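You operate a simulated robot arm through the tools that you are given. There is no shell and no other tool.

Carry out the task below with a simulated two-armed robot. There is one attempt and no reset: what you move stays moved.

TASK
Wind 20 m of cable on small bobbin L302.
Fine: bobbin on the plate, latch at HOLD before the switch goes ON, set the length dial, press START once, wait till it stops, then switch OFF; other bobbins stay empty.

It is judged by the outcome, as a careful person would: the job done as asked, and still so three seconds after it is handed in. It fails if anything else is knocked over, pushed out of place, dropped, spilled or broken.

THE ROBOT
Two 7-joint arms with two-finger grippers on one trunk that stands fixed in place. Base frame: the origin is at the foot of the trunk, x ahead of it, y to its left, z up. Readings come in m, rad, newtons and seconds.
The left shoulder is at [0.05, 0.191, 1.167], the right one opposite. With the tool pointing down near the work surface each hand reaches from about 0.1 to 0.72 m from the base axis, measured 20 degrees to its own side. Payload 2.69 kg a hand.
The tool frame of a hand sits at the grasp point between the pads (the TCP): z along the fingers, y along the line on which they close. The tips reach 0.02 m beyond it. The gripper opens to 0.1 m. The gripper's body begins 0.063 m behind the TCP.
Orientation is that of the tool frame in the base frame, as [roll, pitch, yaw] about the fixed x, y, z axes, in that order (R = Rz(yaw) Ry(pitch) Rx(roll)). With the fingers straight down and closing along the base's y, the tool's x points along the base's -x, its y along +y and its z along -z.

THE INTERFACE
- The arms move only by the tool move_arm. It takes "left_moves", "right_moves" or both (then of equal length, played together; a hand with none holds still); each is a list of rows, each a list of 3 entries, a list of its own where there are three numbers: the shift along the tool's x, y, z in m, then the turn, a rotation vector about the tool's x, y, z in rad, then the finger opening in m, from 0 to 0.1. In form: [[[dx, dy, dz], [ax, ay, az], hand], ...]. A call has 1 to 20 rows; each row is the pose to reach, as a shift and turn from the pose commanded when the call began, along the tool's axes at that moment. A row lasts 0.2 s, in which the tool goes at most 0.05 m and 0.15 rad; a call with a longer step from one row to the next is refused whole, and so is a gripper value outside its range. A pose out of reach is approached as far as the arm can. The call stops where the force on the tool passes 40 N (or 10 N more than at its start, if that is more) or the arm is blocked; 0.2 s more then pass. The fingers move at their own pace (about 0.153 m/s each) and stop on an object; they squeeze with about 38 N. The grip force told is the motor's: it shows also when the fingers shut on nothing. Time passes only in rows, and 0.2 s behind the last, so rows that repeat a pose let the fingers close. It gives the time, the measured TCP pose, the force on the tool (base axes), the opening and the grip force at its end, in the units of the frame above (readings bear some noise), with the torque about the TCP (base axes, N m) and any sound that the robot's microphone picked up.
- Cameras (640 x 400 px; columns grow to the right, rows downward): "scene" is now at [0.1107, -0.0562, 1.3444]; the picture's right is [-0.63, -0.77, 0.00], its down [-0.38, 0.31, -0.87] and it looks along [0.67, -0.55, -0.49] (base axes); focal length 310 px, centre (320, 200). "left" rides on the left gripper at [0.07, 0.019, -0.099] in its tool frame; the picture's right is [-0.26, 0.97, 0.00], its down [-0.75, -0.20, -0.63] and it looks along [-0.61, -0.16, 0.78] (tool axes); focal length 230 px, centre (320, 200). "right" rides on the right gripper at [0.07, -0.019, -0.099] in its tool frame; the picture's right is [0.26, 0.97, 0.00], its down [-0.75, 0.20, -0.63] and it looks along [-0.61, 0.16, 0.78] (tool axes); focal length 230 px, centre (320, 200).
- get_image(camera): a new picture of that camera. It takes no simulated time.
- slide_trunk(by): slides the trunk up (or, below 0, down) by that many m; the arms and the scene camera ride with it, the base frame stays. It gives what a move gives, with no picture.
- turn_head(pan, tilt): turns the head with the scene camera to pan (to the left, within 1.396 rad either way) and tilt (down, from -0.506 to 1.204), counted from straight ahead of the robot. It gives what a move gives.
- measure_at(camera, pixels): for up to 12 pixels [column, row] of the newest picture of that camera ("zoom" is the newest enlarged one), the place [x, y, z] in the base frame of the surface seen there, good to about 0.003 m. It takes no simulated time.
- close_up(camera, box): a new picture of the part [left, top, right, bottom] of that camera's present view, enlarged. It takes no simulated time.
- finish_job(): hands the job in; it is judged then, once.

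Open the grippers and draw the arms clear of the work before you hand the job in, unless the task says otherwise.

The tools are called after "Emit:" as name(argument=value, ...) on one line, values as JSON. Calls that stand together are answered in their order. move_arm: Moves the arms, as the interface text tells. Its arguments: {"type":"object","properties":{"left_moves":{"type":"array","items":{"type":"array"}},"right_moves":{"type":"array","items":{"type":"array"}}},"required":[]} The other tools are called the same way: slide_trunk (by) slides the trunk up or down; turn_head (pan, tilt) turns the head that bears the scene camera; get_image (camera) takes a picture; measure_at (camera, pixels) gives the place of the surface under pixels of a picture; close_up (camera, box) takes an enlarged picture of a part of a camera's view; finish_job () hands the job in.

At the start:

```text
t: 0.0
left_position: [0.4401, -0.0692, 1.1484]
left_tcp_rot: [-3.141, 0.0, -3.14]
left_ft_force: [-0.5, -0.6, 0.2]
left_moment: [-0.02, -0.01, -0.01]
left_finger_gap: 0.0998
left_gripper_force: 0.0
right_position: [0.3034, -0.4026, 1.1921]
right_tcp_rot: [-3.141, 0.002, -3.14]
right_ft_force: [0.1, 0.6, 0.0]
right_moment: [0.03, 0.0, -0.01]
right_finger_gap: 0.0998
right_gripper_force: 0.1
trunk travel left (down, up): [-0.225, 0.098]
head pan, tilt: [-0.686, 0.513]
```

scene: 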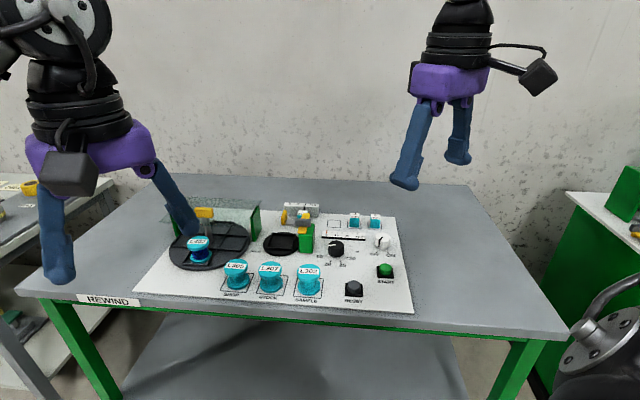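
right: 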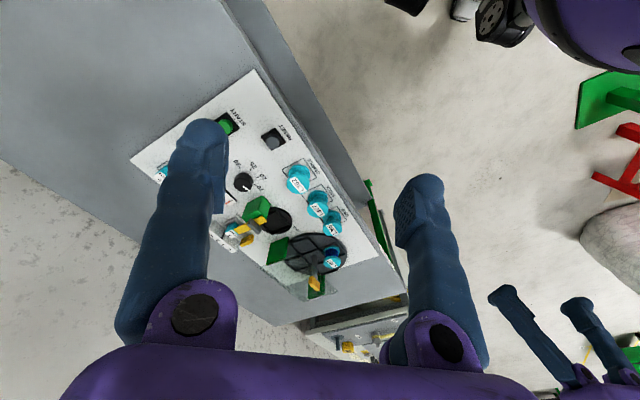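
left: 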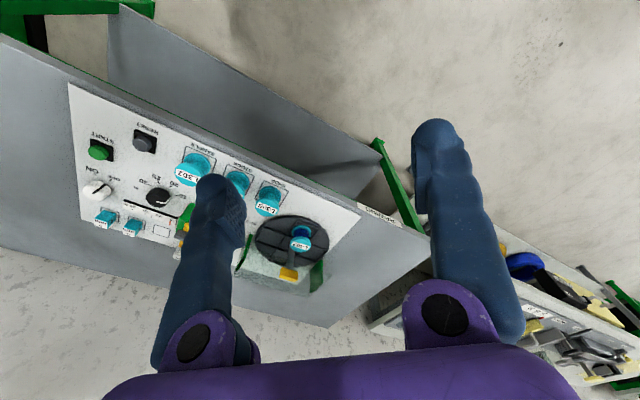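

The scene shows a control panel with bobbins around (198,245), (237,270), (270,272), (308,275), a dial at (336,248), a switch at (383,241), and START at (385,270). I'll zoom in to read labels.

Emit:
close_up(camera="scene", box=[130, 190, 290, 310])

Emit:
close_up(camera="scene", box=[260, 190, 420, 310])

Emit:
close_up(camera="left", box=[60, 80, 380, 320])

Emit:
close_up(camera="right", box=[120, 70, 400, 300])

```text
3.33 times, centred on (210, 250) of scene
```

zoom: 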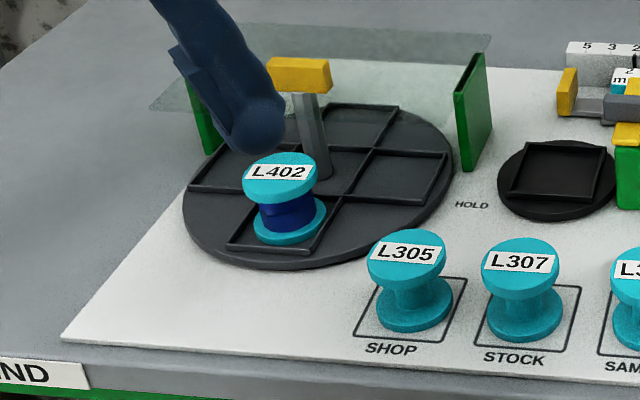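

```text
3.33 times, centred on (340, 250) of scene
```

zoom: 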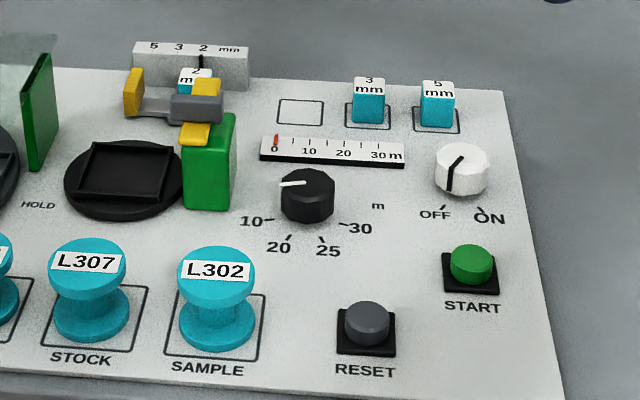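

```text
1.67 times, centred on (220, 200) of left
```

zoom: 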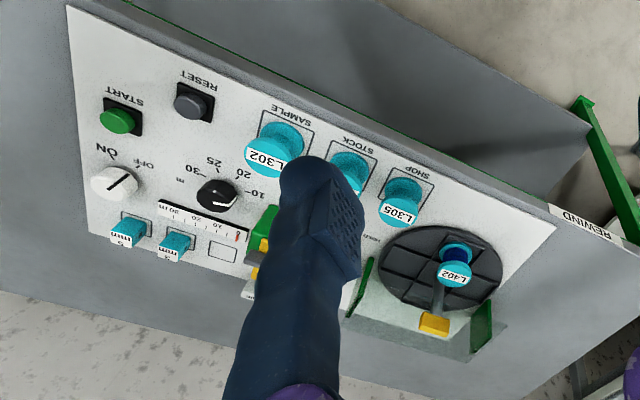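

```text
1.74 times, centred on (260, 185) of right
```

zoom: 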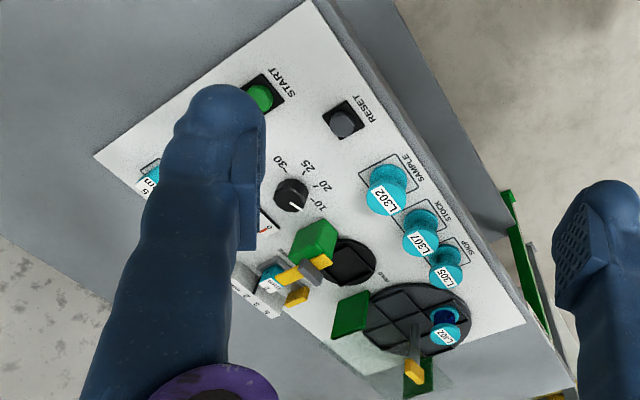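

I can read L302 at SAMPLE, the dial with 10/20/25/30, an OFF/ON switch, START and RESET, plus a small round plate with a square recess and a latch. I'll measure the main features before moving.

Emit:
get_image(camera="scene")

Emit:
measure_at(camera="scene", pixels=[[308, 268], [308, 293], [270, 266], [237, 265], [198, 240], [280, 243], [336, 245], [383, 240], [385, 268], [353, 287], [306, 235], [410, 310]])

Emit:
measure_at(camera="scene", pixels=[[205, 213], [210, 225], [247, 222], [291, 214], [306, 216], [306, 226], [320, 206], [314, 239], [220, 250], [560, 330], [20, 290], [140, 290]])

```text
taken
```

scene: 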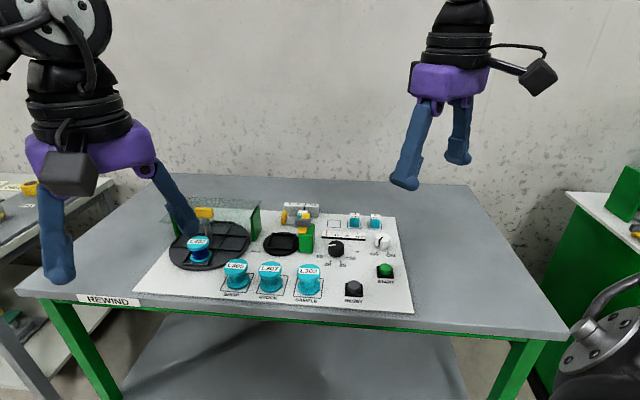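

```text
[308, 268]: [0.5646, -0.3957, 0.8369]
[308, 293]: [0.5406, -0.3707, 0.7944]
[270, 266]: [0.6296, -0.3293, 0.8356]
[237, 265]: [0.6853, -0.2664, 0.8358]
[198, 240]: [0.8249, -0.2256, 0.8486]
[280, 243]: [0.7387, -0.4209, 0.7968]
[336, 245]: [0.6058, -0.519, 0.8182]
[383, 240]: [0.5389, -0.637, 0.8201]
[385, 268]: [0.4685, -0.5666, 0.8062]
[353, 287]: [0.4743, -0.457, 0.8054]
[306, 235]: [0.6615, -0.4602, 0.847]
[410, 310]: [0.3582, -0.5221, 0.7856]
```

```text
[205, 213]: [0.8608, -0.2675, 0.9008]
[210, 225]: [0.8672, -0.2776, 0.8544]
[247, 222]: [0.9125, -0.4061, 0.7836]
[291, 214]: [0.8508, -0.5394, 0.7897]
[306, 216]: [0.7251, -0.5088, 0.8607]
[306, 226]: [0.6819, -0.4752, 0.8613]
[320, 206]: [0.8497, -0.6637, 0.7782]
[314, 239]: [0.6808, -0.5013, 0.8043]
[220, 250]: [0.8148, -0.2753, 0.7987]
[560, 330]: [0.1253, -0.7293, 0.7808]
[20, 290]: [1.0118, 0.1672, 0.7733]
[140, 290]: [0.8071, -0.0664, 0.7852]
```

The panel is turned about 45° to the base, with its right along about (-0.70,-0.71), and L302 is near (0.565,-0.396). I'll move the left arm aside and turn the right hand -45° to look at the plate and latch area from above.

Emit:
move_arm(left_moves=[[[0.02, 0.03, 0], [0, 0, 0], 0.1], [[0.04, 0.06, 0], [0, 0, 0], 0.1], [[0.06, 0.1, 0], [0, 0, 0], 0.1], [[0.08, 0.14, 0], [0, 0, 0], 0.1], [[0.1, 0.18, 0], [0, 0, 0], 0.1], [[0.12, 0.22, 0], [0, 0, 0], 0.1], [[0.14, 0.25, 0], [0, 0, 0], 0.1], [[0.14, 0.25, 0], [0, 0, 0], 0.1]], right_moves=[[[0, 0, 0], [0, 0, 0.11], 0.1], [[-0.03, 0.01, 0.02], [0, 0, 0.22], 0.1], [[-0.07, 0.02, 0.05], [0, 0, 0.33], 0.1], [[-0.11, 0.03, 0.08], [0, 0, 0.44], 0.1], [[-0.15, 0.045, 0.11], [0, 0, 0.56], 0.1], [[-0.19, 0.06, 0.14], [0, 0, 0.67], 0.1], [[-0.22, 0.07, 0.165], [0, 0, 0.785], 0.1], [[-0.24, 0.074, 0.18], [0, 0, 0.785], 0.1]])

Emit:
get_image(camera="right")

Emit:
get_image(camera="scene")

```text
refused: row 3 steps farther than a row can; nothing moved
```

```text
taken
```

right: 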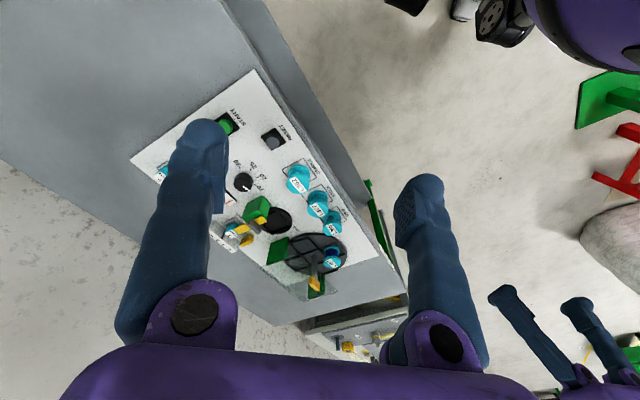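

```text
taken
```

scene: 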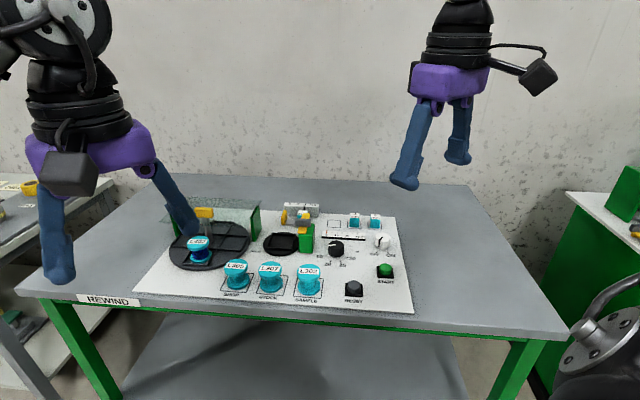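

The step was slightly over the row limit, so nothing moved. I'll resend with even, smaller steps.

Emit:
move_arm(left_moves=[[[0.0175, 0.031, 0], [0, 0, 0], 0.1], [[0.035, 0.062, 0], [0, 0, 0], 0.1], [[0.0525, 0.094, 0], [0, 0, 0], 0.1], [[0.07, 0.125, 0], [0, 0, 0], 0.1], [[0.0875, 0.156, 0], [0, 0, 0], 0.1], [[0.105, 0.187, 0], [0, 0, 0], 0.1], [[0.1225, 0.219, 0], [0, 0, 0], 0.1], [[0.14, 0.25, 0], [0, 0, 0], 0.1]], right_moves=[[[-0.03, 0.009, 0.0225], [0, 0, 0.098], 0.1], [[-0.06, 0.018, 0.045], [0, 0, 0.196], 0.1], [[-0.09, 0.028, 0.0675], [0, 0, 0.294], 0.1], [[-0.12, 0.037, 0.09], [0, 0, 0.393], 0.1], [[-0.15, 0.046, 0.1125], [0, 0, 0.491], 0.1], [[-0.18, 0.055, 0.135], [0, 0, 0.589], 0.1], [[-0.21, 0.065, 0.1575], [0, 0, 0.687], 0.1], [[-0.24, 0.074, 0.18], [0, 0, 0.785], 0.1]])

Emit:
get_image(camera="right")

Emit:
get_image(camera="scene")

```text
t: 1.8
left_position: [0.2993, 0.1838, 1.15]
left_tcp_rot: [3.141, -0.002, -3.141]
left_ft_force: [0.0, -0.8, 0.3]
left_moment: [-0.05, -0.04, -0.02]
left_finger_gap: 0.1002
left_gripper_force: 0.0
right_position: [0.5413, -0.3276, 1.0141]
right_tcp_rot: [-3.141, 0.003, 2.356]
right_ft_force: [-1.2, 0.4, 0.0]
right_moment: [-0.02, 0.01, -0.02]
right_finger_gap: 0.1001
right_gripper_force: 0.1
trunk travel left (down, up): [-0.225, 0.098]
head pan, tilt: [-0.686, 0.513]
```

```text
taken
```

right: 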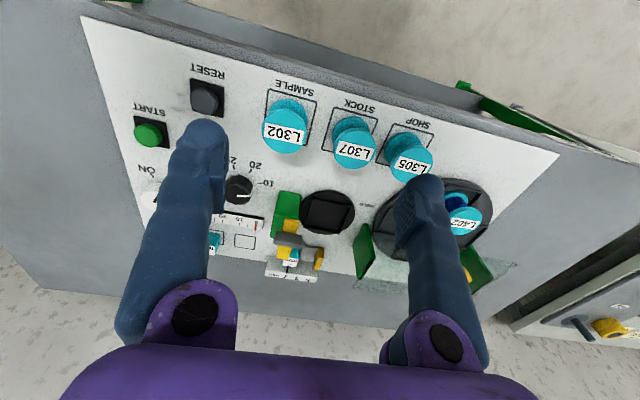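

```text
taken
```

scene: 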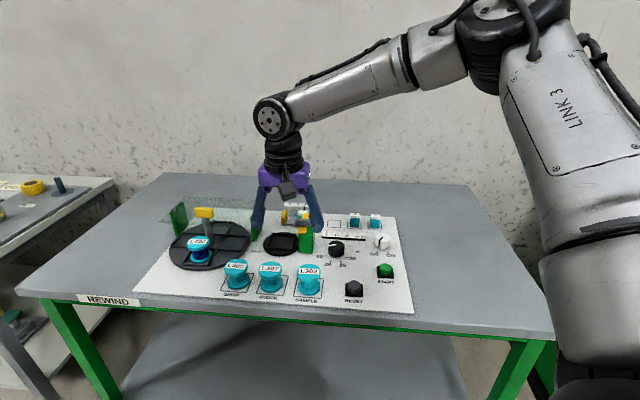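

The small round plate sits at about (328,212) in the right picture, beside a green post with a yellow lever. I'll enlarge that view and the turntable in the scene view.

Emit:
close_up(camera="right", box=[220, 170, 400, 290])

Emit:
close_up(camera="scene", box=[150, 190, 290, 280])

Emit:
close_up(camera="scene", box=[240, 195, 360, 270])

```text
3.33 times, centred on (310, 230) of right
```

zoom: 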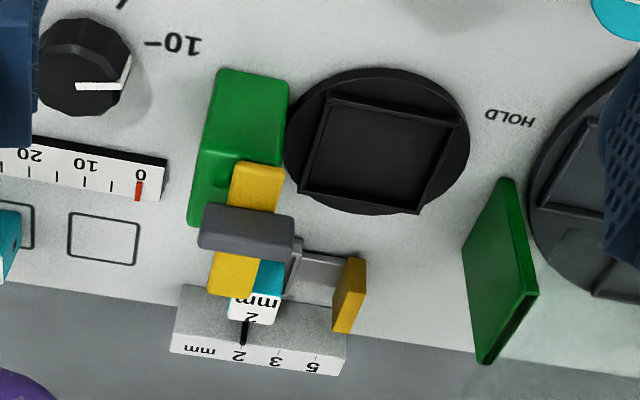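

```text
4.44 times, centred on (220, 235) of scene
```

zoom: 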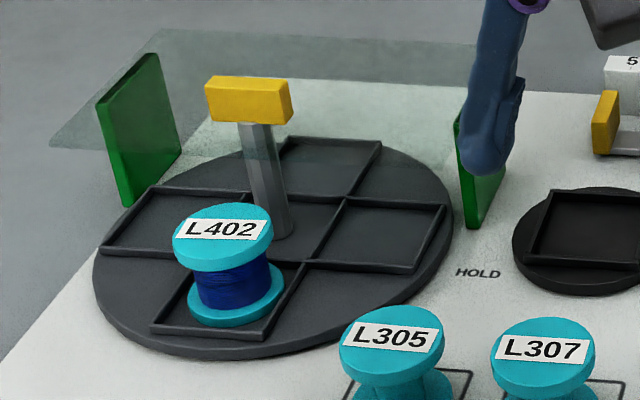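

```text
5.33 times, centred on (300, 232) of scene
```

zoom: 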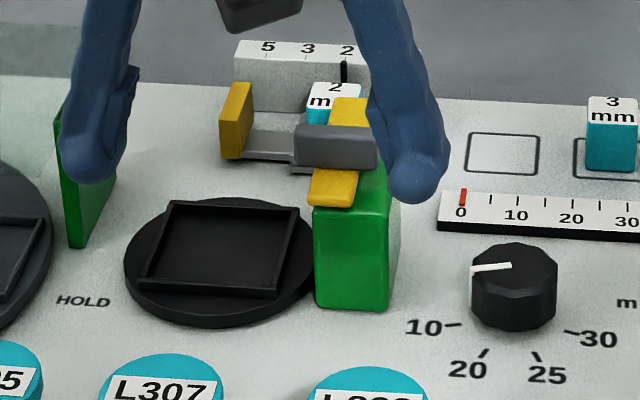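

The green post at the plate's right carries a grey/yellow piece, and I can't yet tell which part is the latch. I'll measure points on these parts.

Emit:
close_up(camera="right", box=[250, 180, 350, 285])

Emit:
measure_at(camera="right", pixels=[[328, 212], [288, 198], [291, 227], [290, 239], [284, 253], [296, 265], [318, 258], [305, 250], [362, 205], [363, 250], [312, 182], [345, 215]])

```text
3.81 times, centred on (300, 232) of right
```

zoom: 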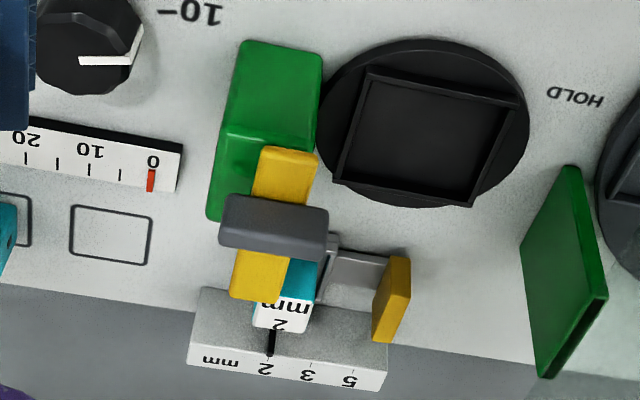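

```text
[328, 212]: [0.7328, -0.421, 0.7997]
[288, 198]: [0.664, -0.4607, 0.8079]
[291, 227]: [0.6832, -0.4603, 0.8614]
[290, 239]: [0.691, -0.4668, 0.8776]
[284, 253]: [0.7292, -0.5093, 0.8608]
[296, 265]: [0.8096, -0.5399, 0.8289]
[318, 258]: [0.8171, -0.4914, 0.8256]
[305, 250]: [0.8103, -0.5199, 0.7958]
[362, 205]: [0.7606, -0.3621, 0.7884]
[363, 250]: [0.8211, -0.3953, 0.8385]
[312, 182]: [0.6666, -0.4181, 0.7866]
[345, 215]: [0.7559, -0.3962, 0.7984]
```

The yellow bar lies along the panel's depth on top of the green post at z≈0.86. I'll move the right hand over the small plate at the same safe height, both to test reach and to get another view.

Emit:
move_arm(right_moves=[[[-0.04, 0.0144, 0], [0, 0, 0], 0.1], [[-0.08, 0.0288, 0], [0, 0, 0], 0.1], [[-0.12, 0.043, 0], [0, 0, 0], 0.1], [[-0.16, 0.0576, 0], [0, 0, 0], 0.1], [[-0.202, 0.072, 0], [0, 0, 0], 0.1], [[-0.202, 0.072, 0], [0, 0, 0], 0.1]])

Emit:
get_image(camera="right")

Emit:
get_image(camera="scene")

```text
t: 3.2
left_position: [0.2991, 0.182, 1.1518]
left_tcp_rot: [3.141, -0.001, -3.14]
left_ft_force: [0.4, 0.7, 0.0]
left_moment: [-0.03, -0.01, -0.01]
left_finger_gap: 0.1
left_gripper_force: 0.2
right_position: [0.6359, -0.4184, 1.027]
right_tcp_rot: [3.139, 0.001, 2.357]
right_ft_force: [0.3, -0.4, -0.7]
right_moment: [0.0, 0.01, -0.02]
right_finger_gap: 0.0999
right_gripper_force: 0.0
right hand out of reach, approached as far as the arm can: row 3, 4, 5, 6
trunk travel left (down, up): [-0.225, 0.098]
head pan, tilt: [-0.686, 0.513]
```

```text
taken
```

right: 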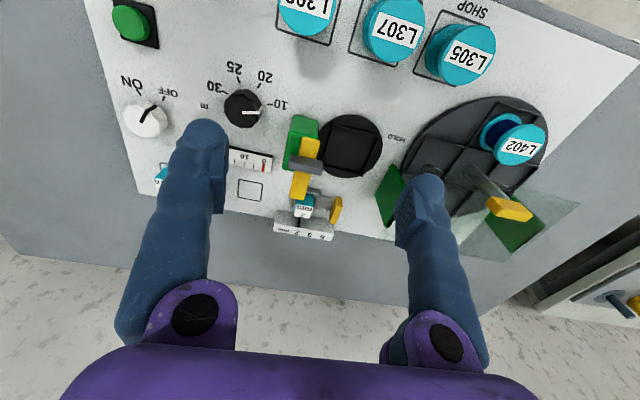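

```text
taken
```

scene: 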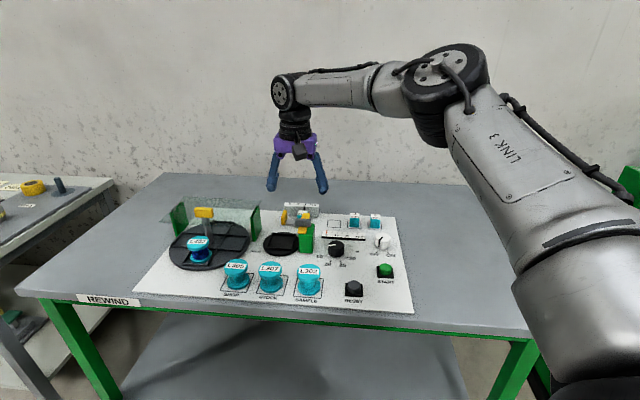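

The tool-down reach ends near (0.636,-0.418), so the plate will need a tilted hand or a lower trunk. I'll enlarge the current right view of the latch, HOLD text and turntable to see how they relate.

Emit:
close_up(camera="right", box=[260, 100, 400, 245])

Emit:
close_up(camera="right", box=[370, 90, 570, 270])

Emit:
close_up(camera="scene", box=[240, 195, 360, 270])

Emit:
measure_at(camera="right", pixels=[[310, 145], [303, 165], [299, 186], [392, 140], [350, 150], [495, 205], [527, 213], [500, 175], [425, 168], [520, 145], [445, 145], [470, 105]])

```text
2.76 times, centred on (330, 172) of right
```

zoom: 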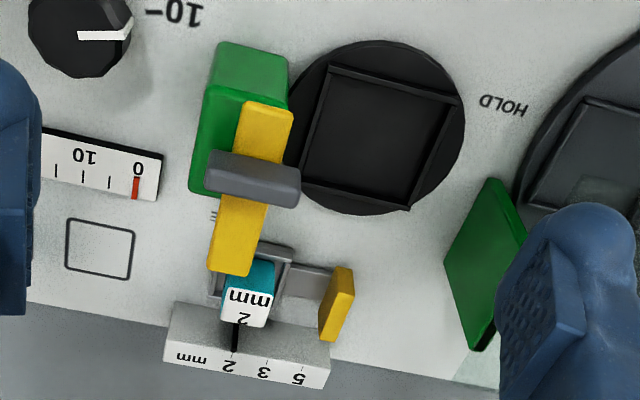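

```text
2.22 times, centred on (470, 180) of right
```

zoom: 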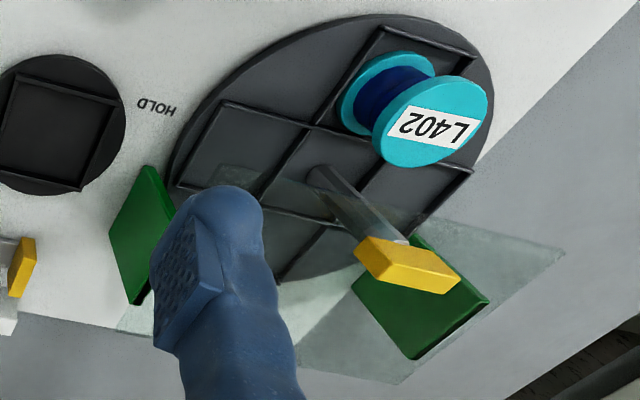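

```text
5.33 times, centred on (300, 232) of scene
```

zoom: 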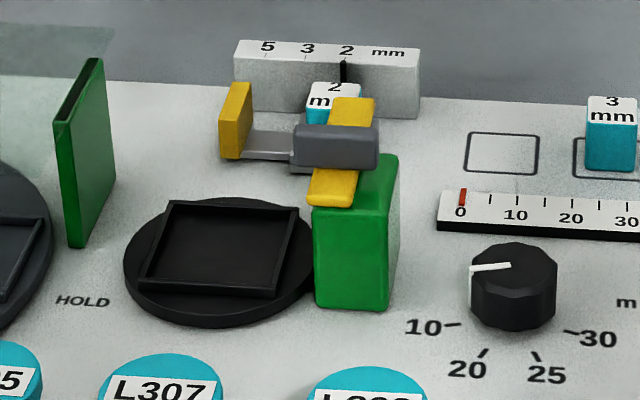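

```text
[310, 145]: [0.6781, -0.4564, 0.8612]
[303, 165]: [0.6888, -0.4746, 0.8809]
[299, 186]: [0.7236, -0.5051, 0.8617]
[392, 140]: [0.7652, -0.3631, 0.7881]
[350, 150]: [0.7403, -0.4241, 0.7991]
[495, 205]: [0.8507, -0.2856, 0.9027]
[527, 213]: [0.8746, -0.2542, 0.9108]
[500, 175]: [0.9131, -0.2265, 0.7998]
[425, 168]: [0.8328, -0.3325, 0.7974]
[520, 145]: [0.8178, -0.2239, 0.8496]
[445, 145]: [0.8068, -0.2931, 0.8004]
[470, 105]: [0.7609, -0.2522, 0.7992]
```

The yellow bar on the green post has a half-hidden label behind it, and HOLD is on its left across the small plate, so the bar is the latch and it swings 90° over the plate. I'll take zooms and measure the post, plate rim and bar precisely.

Emit:
close_up(camera="right", box=[270, 105, 400, 245])

Emit:
measure_at(camera="zoom", pixels=[[225, 55], [285, 65], [285, 90], [215, 100], [200, 190], [260, 110], [280, 115], [220, 260], [250, 265], [220, 165], [295, 165], [290, 195]])

Emit:
measure_at(camera="zoom", pixels=[[380, 135], [340, 65], [455, 100], [410, 205], [305, 180], [460, 130], [385, 45], [350, 85], [440, 110], [395, 190], [320, 170], [500, 105]])

```text
2.86 times, centred on (335, 175) of right
```

zoom: 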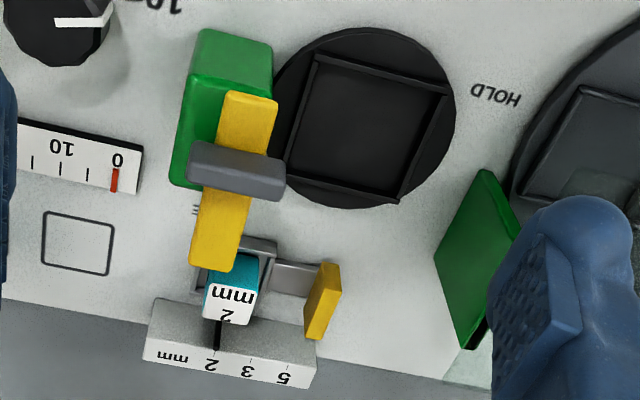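

```text
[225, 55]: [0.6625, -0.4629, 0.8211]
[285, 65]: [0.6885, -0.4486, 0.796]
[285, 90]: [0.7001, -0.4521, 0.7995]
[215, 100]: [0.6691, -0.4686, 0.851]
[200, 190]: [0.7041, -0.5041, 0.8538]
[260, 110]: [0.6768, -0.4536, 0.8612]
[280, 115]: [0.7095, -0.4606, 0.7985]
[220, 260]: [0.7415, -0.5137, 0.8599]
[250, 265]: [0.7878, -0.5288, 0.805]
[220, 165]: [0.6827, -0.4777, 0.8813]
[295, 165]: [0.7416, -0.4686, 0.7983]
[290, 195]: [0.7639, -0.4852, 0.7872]
```

```text
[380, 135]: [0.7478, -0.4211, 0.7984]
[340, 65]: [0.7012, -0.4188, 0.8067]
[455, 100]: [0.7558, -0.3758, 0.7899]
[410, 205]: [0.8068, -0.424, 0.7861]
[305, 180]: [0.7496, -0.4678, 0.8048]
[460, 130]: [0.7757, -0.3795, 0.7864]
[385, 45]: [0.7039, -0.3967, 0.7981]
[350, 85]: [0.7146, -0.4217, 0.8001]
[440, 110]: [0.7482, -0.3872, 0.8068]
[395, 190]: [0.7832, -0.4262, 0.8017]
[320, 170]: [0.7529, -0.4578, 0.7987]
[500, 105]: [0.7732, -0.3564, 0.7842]
```

The latch pivot is near (0.691,-0.469), 0.067 right of the plate centre at about (0.739,-0.4215), with the rim top at 0.807, bar top at 0.861 and grey hub at 0.881. I'll back the right hand off and turn it straight (yaw π) so I can measure L302.

Emit:
move_arm(right_moves=[[[0.03, -0.01, -0.005], [0, 0, -0.112], 0.1], [[0.06, -0.02, -0.01], [0, 0, -0.224], 0.1], [[0.09, -0.03, -0.015], [0, 0, -0.336], 0.1], [[0.12, -0.04, -0.02], [0, 0, -0.448], 0.1], [[0.15, -0.05, -0.025], [0, 0, -0.56], 0.1], [[0.18, -0.06, -0.03], [0, 0, -0.672], 0.1], [[0.202, -0.072, -0.03], [0, 0, -0.785], 0.1], [[0.202, -0.072, -0.03], [0, 0, -0.785], 0.1]])

Emit:
get_image(camera="right")

Emit:
get_image(camera="scene")

```text
t: 5.0
left_position: [0.3, 0.1829, 1.1509]
left_tcp_rot: [3.141, -0.001, -3.141]
left_ft_force: [-0.2, 0.5, 0.2]
left_moment: [0.02, 0.01, 0.0]
left_finger_gap: 0.1001
left_gripper_force: 0.0
right_position: [0.4399, -0.3306, 1.0468]
right_tcp_rot: [-3.141, 0.001, -3.14]
right_ft_force: [0.4, 0.0, 0.6]
right_moment: [0.02, 0.0, 0.01]
right_finger_gap: 0.0999
right_gripper_force: 0.1
trunk travel left (down, up): [-0.225, 0.098]
head pan, tilt: [-0.686, 0.513]
```

```text
taken
```

right: 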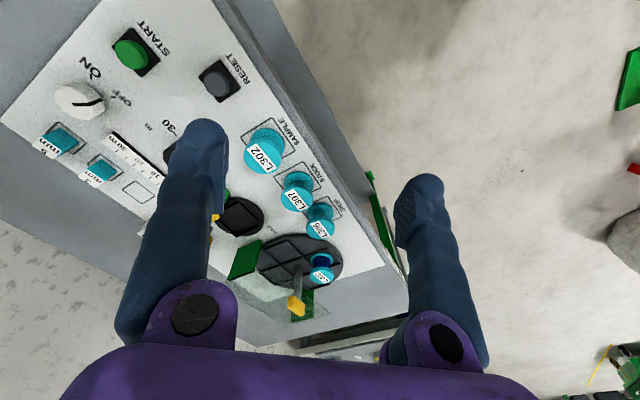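

```text
taken
```

scene: 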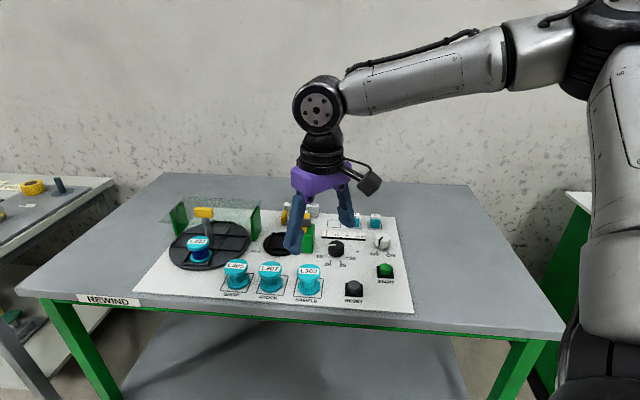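

The hand is now straight at (0.440,-0.331,1.047). I'll measure L302's top disc edges and the square mark in close-ups.

Emit:
close_up(camera="scene", box=[280, 250, 340, 310])

Emit:
measure_at(camera="zoom", pixels=[[310, 75], [220, 120], [410, 120], [310, 175], [310, 130], [310, 270], [225, 130], [400, 135], [310, 195], [310, 285], [250, 300], [380, 300]])

Emit:
close_up(camera="right", box=[225, 110, 305, 190])

```text
6.67 times, centred on (310, 280) of scene
```

zoom: 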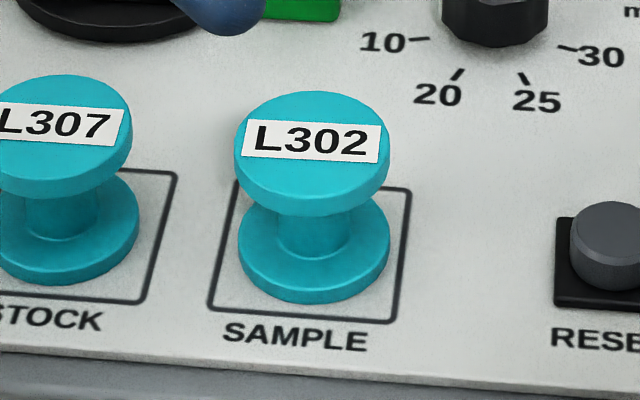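

```text
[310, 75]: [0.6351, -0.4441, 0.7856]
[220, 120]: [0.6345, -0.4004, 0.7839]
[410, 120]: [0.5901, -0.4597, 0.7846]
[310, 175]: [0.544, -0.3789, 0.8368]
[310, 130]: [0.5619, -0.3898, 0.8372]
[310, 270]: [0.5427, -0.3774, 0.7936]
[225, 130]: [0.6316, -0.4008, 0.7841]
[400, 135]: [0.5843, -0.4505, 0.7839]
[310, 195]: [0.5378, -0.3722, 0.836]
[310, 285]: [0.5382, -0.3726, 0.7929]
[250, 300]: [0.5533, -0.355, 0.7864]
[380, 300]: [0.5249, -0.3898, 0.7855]
```

```text
5.00 times, centred on (265, 150) of right
```

zoom: 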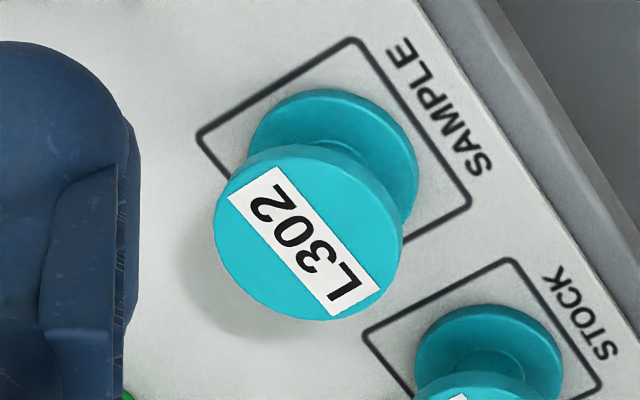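

I'll measure the rim of L302's top face in this right-camera zoom to get its centre and radius.

Emit:
measure_at(camera="zoom", pixels=[[219, 235], [396, 240], [300, 162], [300, 315], [245, 185], [365, 195], [245, 290], [365, 295], [290, 240], [340, 95], [413, 190], [215, 135]])

```text
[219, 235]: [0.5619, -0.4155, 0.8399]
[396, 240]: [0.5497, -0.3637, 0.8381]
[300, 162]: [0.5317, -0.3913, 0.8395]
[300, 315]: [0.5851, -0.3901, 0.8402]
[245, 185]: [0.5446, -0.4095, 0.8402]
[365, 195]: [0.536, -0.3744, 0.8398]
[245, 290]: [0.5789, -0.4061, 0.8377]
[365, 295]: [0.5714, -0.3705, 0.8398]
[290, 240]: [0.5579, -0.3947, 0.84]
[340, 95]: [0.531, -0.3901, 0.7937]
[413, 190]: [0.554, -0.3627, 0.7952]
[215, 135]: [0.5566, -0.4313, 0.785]
```

L302's top is centred at about (0.5585,-0.390) with radius ≈0.028 and top z≈0.839. Next I'll lower the trunk 0.1 m to improve forward reach, since the hand is clear at z≈1.05.

Emit:
slide_trunk(by=-0.1)

Emit:
get_image(camera="scene")

```text
t: 6.3
left_position: [0.2983, 0.1822, 1.0504]
left_tcp_rot: [-3.14, 0.001, -3.141]
left_ft_force: [0.3, 0.3, 0.2]
left_moment: [0.01, -0.01, 0.04]
left_finger_gap: 0.1002
left_gripper_force: 0.0
right_position: [0.4403, -0.3309, 0.9475]
right_tcp_rot: [-3.141, 0.0, -3.14]
right_ft_force: [0.7, -0.4, 0.5]
right_moment: [-0.01, -0.01, 0.02]
right_finger_gap: 0.1002
right_gripper_force: 0.1
trunk travel left (down, up): [-0.125, 0.198]
head pan, tilt: [-0.686, 0.513]
```

```text
taken
```

scene: 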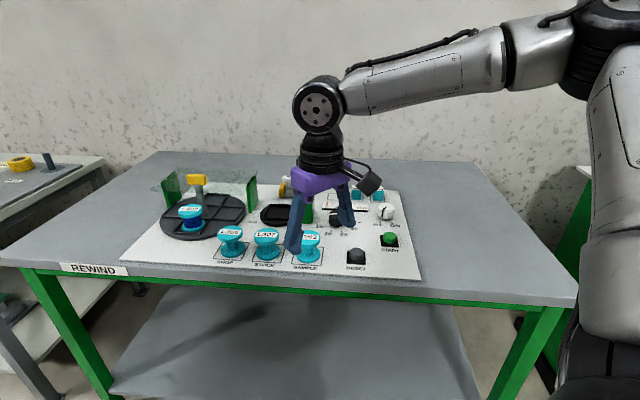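

Trunk lowered; the hand is at (0.440,-0.331,0.948). I'll now test reach above the plate at (0.739,-0.4215,0.95) with the tool tilted forward 25°, well above everything.

Emit:
move_arm(right_moves=[[[-0.037, -0.011, 0], [0, -0.0545, 0], 0.1], [[-0.075, -0.0225, 0], [0, -0.109, 0], 0.1], [[-0.112, -0.034, 0], [0, -0.1635, 0], 0.1], [[-0.15, -0.045, 0], [0, -0.218, 0], 0.1], [[-0.187, -0.0565, 0], [0, -0.2725, 0], 0.1], [[-0.224, -0.068, 0], [0, -0.327, 0], 0.1], [[-0.262, -0.079, 0], [0, -0.3815, 0], 0.1], [[-0.299, -0.0906, 0], [0, -0.436, 0], 0.1], [[-0.299, -0.0906, 0], [0, -0.436, 0], 0.1]])

Emit:
get_image(camera="right")

Emit:
get_image(camera="scene")

```text
t: 8.3
left_position: [0.299, 0.1828, 1.0508]
left_tcp_rot: [3.141, -0.001, -3.139]
left_ft_force: [-0.4, -0.2, 0.0]
left_moment: [0.01, -0.02, 0.03]
left_finger_gap: 0.1
left_gripper_force: 0.1
right_position: [0.7219, -0.4211, 0.9477]
right_tcp_rot: [3.141, 0.438, -3.14]
right_ft_force: [-0.3, -0.9, -0.7]
right_moment: [0.03, 0.0, -0.05]
right_finger_gap: 0.1001
right_gripper_force: 0.1
right hand out of reach, approached as far as the arm can: row 8, 9
trunk travel left (down, up): [-0.125, 0.198]
head pan, tilt: [-0.686, 0.513]
```

```text
taken
```

right: 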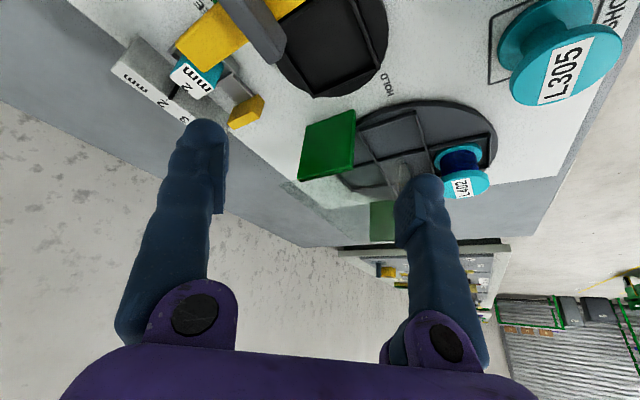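

```text
taken
```

scene: 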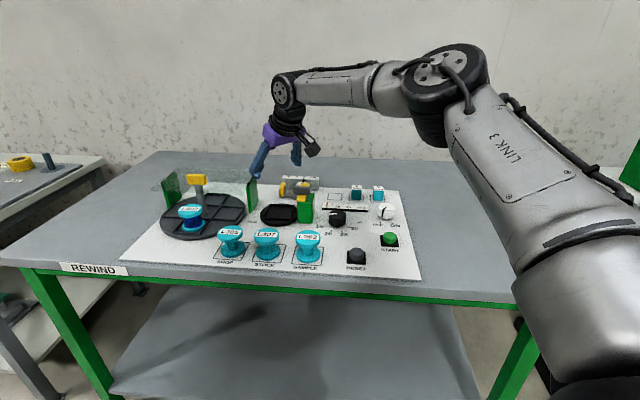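

At this tilt the arm stops at x=0.722 here, so I'll need about 30° to reach the plate. I also need the grey hub's extent to plan finger clearance, so I'll zoom and measure it.

Emit:
close_up(camera="right", box=[160, 0, 400, 150])

Emit:
measure_at(camera="zoom", pixels=[[190, 20], [215, 80], [240, 110], [320, 110], [300, 30], [335, 110], [90, 130], [140, 60], [230, 55], [440, 120], [560, 60], [420, 230]])

Emit:
close_up(camera="scene", box=[250, 170, 340, 235])

```text
2.67 times, centred on (280, 75) of right
```

zoom: 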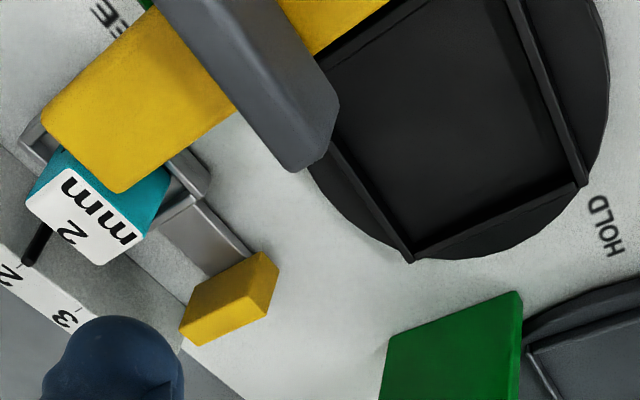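

```text
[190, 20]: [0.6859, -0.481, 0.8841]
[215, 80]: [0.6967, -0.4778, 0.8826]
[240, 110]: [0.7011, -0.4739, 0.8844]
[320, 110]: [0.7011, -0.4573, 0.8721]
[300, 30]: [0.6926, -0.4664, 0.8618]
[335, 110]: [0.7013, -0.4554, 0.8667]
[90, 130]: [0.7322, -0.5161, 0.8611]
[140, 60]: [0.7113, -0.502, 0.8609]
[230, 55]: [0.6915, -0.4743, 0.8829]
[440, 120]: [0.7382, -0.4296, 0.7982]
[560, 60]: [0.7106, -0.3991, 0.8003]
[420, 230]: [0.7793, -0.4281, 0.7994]
```

```text
6.15 times, centred on (295, 202) of scene
```

zoom: 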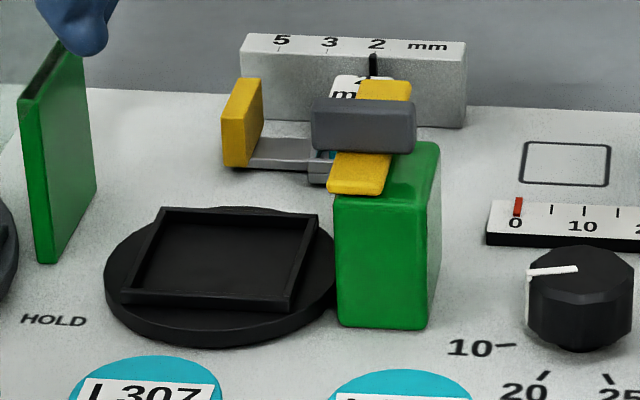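

The hidden label ends in "EE" (FREE), so the yellow bar on the post is the latch and it sits at FREE. The finger clearance works best gripping along the panel's left-right line with about 35° tilt, so I'll back off, straighten, and re-orient over L302.

Emit:
move_arm(right_moves=[[[0.032, 0.0067, -0.0185], [0, 0.0727, 0], 0.1], [[0.0636, 0.0133, -0.037], [0, 0.1453, 0], 0.1], [[0.0955, 0.02, -0.0555], [0, 0.218, 0], 0.1], [[0.1273, 0.0267, -0.074], [0, 0.2907, 0], 0.1], [[0.159, 0.0333, -0.0926], [0, 0.3633, 0], 0.1], [[0.1909, 0.04, -0.1111], [0, 0.436, 0], 0.1], [[0.1909, 0.04, -0.1111], [0, 0.436, 0], 0.08]])

```text
t: 9.9
left_position: [0.2998, 0.182, 1.0512]
left_tcp_rot: [3.142, -0.001, -3.138]
left_ft_force: [0.0, 0.0, -0.4]
left_moment: [-0.01, 0.01, 0.0]
left_finger_gap: 0.1001
left_gripper_force: 0.0
right_position: [0.5001, -0.3832, 0.9716]
right_tcp_rot: [3.141, 0.001, 3.141]
right_ft_force: [-0.1, -0.5, -0.8]
right_moment: [-0.03, 0.02, 0.0]
right_finger_gap: 0.0797
right_gripper_force: 0.0
trunk travel left (down, up): [-0.125, 0.198]
head pan, tilt: [-0.686, 0.513]
```

The hand is straight at (0.500,-0.383,0.972). Now I'll turn it 45° so its fingers close along the panel's left-right line.

Emit:
move_arm(right_moves=[[[0, 0, 0], [0, 0, 0.131], 0.08], [[0, 0, 0], [0, 0, 0.262], 0.08], [[0, 0, 0], [0, 0, 0.393], 0.08], [[0, 0, 0], [0, 0, 0.524], 0.08], [[0, 0, 0], [0, 0, 0.655], 0.08], [[0, 0, 0], [0, 0, 0.785], 0.08]])

```text
t: 11.3
left_position: [0.2988, 0.1822, 1.0512]
left_tcp_rot: [3.141, 0.0, -3.14]
left_ft_force: [0.6, -0.1, -0.1]
left_moment: [0.0, -0.02, 0.0]
left_finger_gap: 0.1
left_gripper_force: 0.1
right_position: [0.4996, -0.3823, 0.969]
right_tcp_rot: [-3.141, 0.002, 2.356]
right_ft_force: [-0.1, 1.3, 0.4]
right_moment: [0.02, -0.02, 0.0]
right_finger_gap: 0.0799
right_gripper_force: 0.0
trunk travel left (down, up): [-0.125, 0.198]
head pan, tilt: [-0.686, 0.513]
```

Next I'll tilt 35° forward along the panel's depth and move to hover over L302 at about (0.5585,-0.390,0.915).

Emit:
move_arm(right_moves=[[[-0.0093, 0.0073, 0.011], [0, -0.1222, 0], 0.08], [[-0.0185, 0.0146, 0.022], [0, -0.2444, 0], 0.08], [[-0.0278, 0.0218, 0.033], [0, -0.3666, 0], 0.08], [[-0.037, 0.0291, 0.044], [0, -0.4888, 0], 0.08], [[-0.0463, 0.0364, 0.055], [0, -0.611, 0], 0.08], [[-0.0463, 0.0364, 0.055], [0, -0.611, 0], 0.08]])

Emit:
get_image(camera="right")

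Emit:
get_image(camera="scene")

```text
t: 12.7
left_position: [0.2993, 0.1832, 1.0508]
left_tcp_rot: [3.141, -0.001, -3.14]
left_ft_force: [0.7, -0.5, -0.8]
left_moment: [-0.04, 0.01, 0.03]
left_finger_gap: 0.1
left_gripper_force: 0.1
right_position: [0.5609, -0.3875, 0.9141]
right_tcp_rot: [3.141, 0.61, 2.357]
right_ft_force: [0.6, 0.3, -0.2]
right_moment: [0.0, -0.02, 0.01]
right_finger_gap: 0.0799
right_gripper_force: 0.1
trunk travel left (down, up): [-0.125, 0.198]
head pan, tilt: [-0.686, 0.513]
```

```text
taken
```

right: 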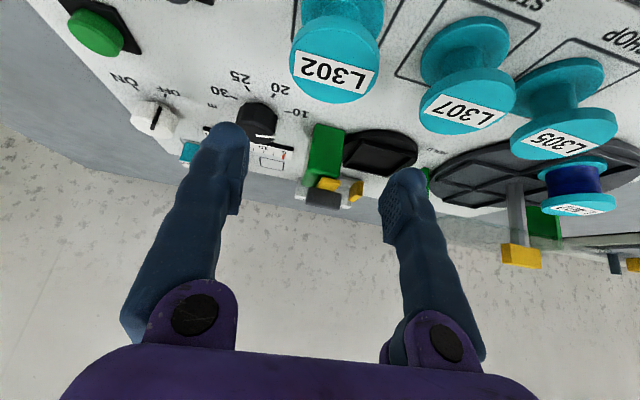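

```text
taken
```

scene: 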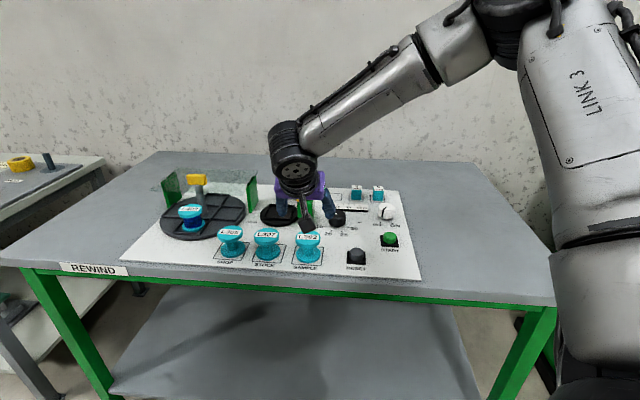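

L302's top is at (334,68) in the right view. I'll re-measure its top disc from here to confirm its centre.

Emit:
close_up(camera="right", box=[270, 0, 400, 120])

Emit:
measure_at(camera="zoom", pixels=[[105, 185], [305, 215], [210, 100], [190, 295], [200, 200], [130, 140], [290, 150], [130, 270], [270, 275], [200, 30]])

```text
3.33 times, centred on (335, 60) of right
```

zoom: 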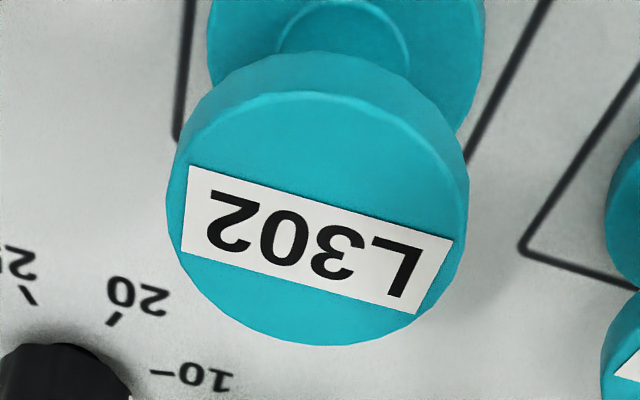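

```text
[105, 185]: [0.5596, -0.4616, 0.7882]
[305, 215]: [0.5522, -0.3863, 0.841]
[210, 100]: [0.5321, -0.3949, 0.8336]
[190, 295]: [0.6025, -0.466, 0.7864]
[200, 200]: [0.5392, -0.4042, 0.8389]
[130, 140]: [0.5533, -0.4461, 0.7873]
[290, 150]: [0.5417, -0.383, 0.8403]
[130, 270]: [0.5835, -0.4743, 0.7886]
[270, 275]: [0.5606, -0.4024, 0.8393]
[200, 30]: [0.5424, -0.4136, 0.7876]
```

Now that I have the zoomed picture, I'll sample points on the actual rim: left (170,215), right (462,215), near (315,98), far (300,340).

Emit:
measure_at(camera="zoom", pixels=[[178, 215], [455, 205], [310, 102], [300, 335], [215, 125], [415, 125], [205, 290], [400, 315], [315, 215], [235, 320], [440, 280], [350, 75]])

```text
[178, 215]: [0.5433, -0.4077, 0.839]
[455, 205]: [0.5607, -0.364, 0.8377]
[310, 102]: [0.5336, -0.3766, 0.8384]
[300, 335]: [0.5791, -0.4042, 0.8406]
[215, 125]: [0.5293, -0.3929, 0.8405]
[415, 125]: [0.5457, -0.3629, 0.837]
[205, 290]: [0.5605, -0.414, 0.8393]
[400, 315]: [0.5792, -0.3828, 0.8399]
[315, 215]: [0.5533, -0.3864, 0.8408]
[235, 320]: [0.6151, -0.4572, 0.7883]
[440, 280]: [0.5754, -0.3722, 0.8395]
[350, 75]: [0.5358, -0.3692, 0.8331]
```

The rim points put the bobbin centre at about (0.557,-0.389), top z≈0.839. I'll descend so the TCP sits on the top flange at z≈0.8285 with the fingers open at 0.08.

Emit:
move_arm(right_moves=[[[0.0126, -0.0038, 0.0173], [0, 0, 0], 0.08], [[0.0252, -0.0038, 0.0346], [0, 0, 0], 0.08], [[0.0379, -0.0038, 0.0518], [0, 0, 0], 0.08], [[0.0505, -0.0038, 0.0691], [0, 0, 0], 0.08], [[0.0505, -0.0038, 0.0691], [0, 0, 0], 0.08]])

Emit:
get_image(camera="right")

Emit:
close_up(camera="scene", box=[240, 160, 400, 280])

```text
t: 13.9
left_position: [0.2996, 0.1824, 1.0509]
left_tcp_rot: [-3.141, 0.001, -3.139]
left_ft_force: [-0.5, -0.8, 0.1]
left_moment: [-0.01, -0.01, -0.01]
left_finger_gap: 0.0998
left_gripper_force: 0.0
right_position: [0.5563, -0.3871, 0.8293]
right_tcp_rot: [3.141, 0.614, 2.355]
right_ft_force: [-0.2, 0.5, -0.6]
right_moment: [0.0, 0.0, 0.0]
right_finger_gap: 0.0801
right_gripper_force: 0.1
trunk travel left (down, up): [-0.125, 0.198]
head pan, tilt: [-0.686, 0.513]
```

```text
taken
```

right: 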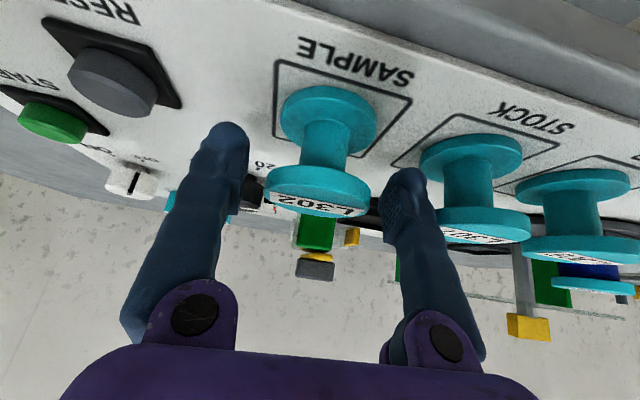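

```text
3.33 times, centred on (320, 220) of scene
```

zoom: 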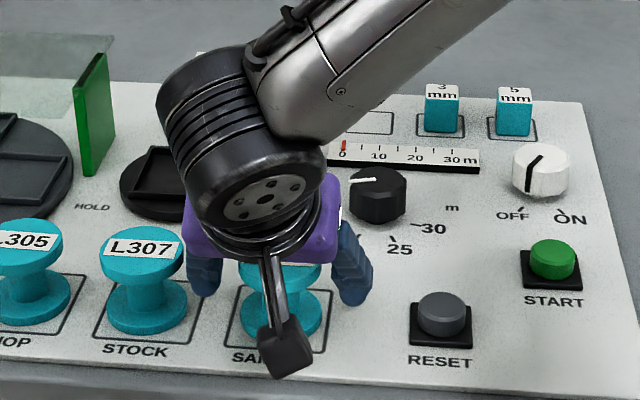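

L302 is centred between the fingers at about (318,190), with clear gaps both sides. I'll close on the top flange.

Emit:
move_arm(right_moves=[[[0, 0, 0], [0, 0, 0], 0.06], [[0, 0, 0], [0, 0, 0], 0.04], [[0, 0, 0], [0, 0, 0], 0.03], [[0, 0, 0], [0, 0, 0], 0.03]])

Emit:
get_image(camera="right")

```text
t: 14.9
left_position: [0.3002, 0.1824, 1.0497]
left_tcp_rot: [-3.141, -0.001, -3.138]
left_ft_force: [-0.7, 0.5, -0.1]
left_moment: [0.0, 0.04, 0.01]
left_finger_gap: 0.1
left_gripper_force: 0.0
right_position: [0.5557, -0.3879, 0.8295]
right_tcp_rot: [-3.141, 0.613, 2.356]
right_ft_force: [0.7, 0.2, -0.2]
right_moment: [0.03, 0.0, 0.03]
right_finger_gap: 0.0514
right_gripper_force: 37.7
trunk travel left (down, up): [-0.125, 0.198]
head pan, tilt: [-0.686, 0.513]
```

```text
taken
```

right: 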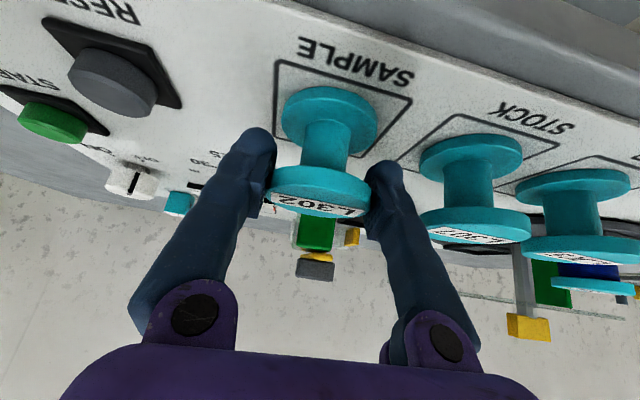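

The fingers hold the flange at 0.0514 m with 37.7 N. I'll lift straight up 0.07 m.

Emit:
move_arm(right_moves=[[[-0.0057, 0, -0.0082], [0, 0, 0], 0.03], [[-0.0172, 0, -0.0246], [0, 0, 0], 0.03], [[-0.0287, 0, -0.041], [0, 0, 0], 0.03], [[-0.0402, 0, -0.0573], [0, 0, 0], 0.03], [[-0.0402, 0, -0.0573], [0, 0, 0], 0.03]])

Emit:
get_image(camera="right")

Emit:
close_up(camera="scene", box=[220, 130, 400, 280])

```text
t: 16.1
left_position: [0.2994, 0.1828, 1.0508]
left_tcp_rot: [3.139, -0.001, -3.14]
left_ft_force: [-0.2, 0.1, 0.3]
left_moment: [0.0, 0.0, 0.01]
left_finger_gap: 0.1
left_gripper_force: 0.1
right_position: [0.5582, -0.3897, 0.8982]
right_tcp_rot: [-3.14, 0.611, 2.355]
right_ft_force: [-0.9, -0.1, -0.5]
right_moment: [0.01, 0.0, -0.02]
right_finger_gap: 0.0513
right_gripper_force: 37.9
trunk travel left (down, up): [-0.125, 0.198]
head pan, tilt: [-0.686, 0.513]
```

```text
taken
```

right: 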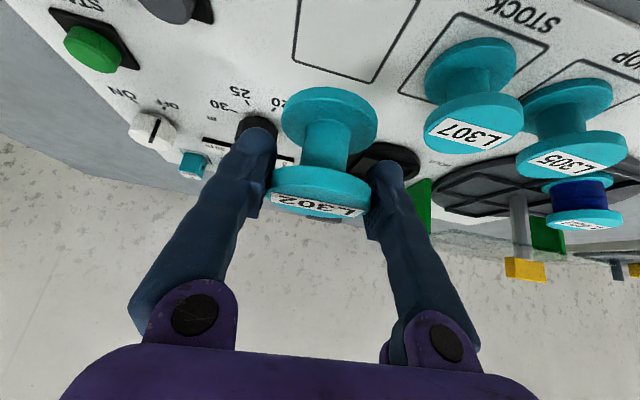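

```text
2.67 times, centred on (310, 205) of scene
```

zoom: 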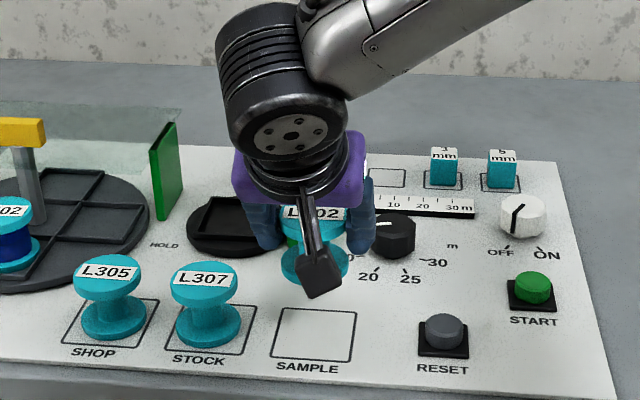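

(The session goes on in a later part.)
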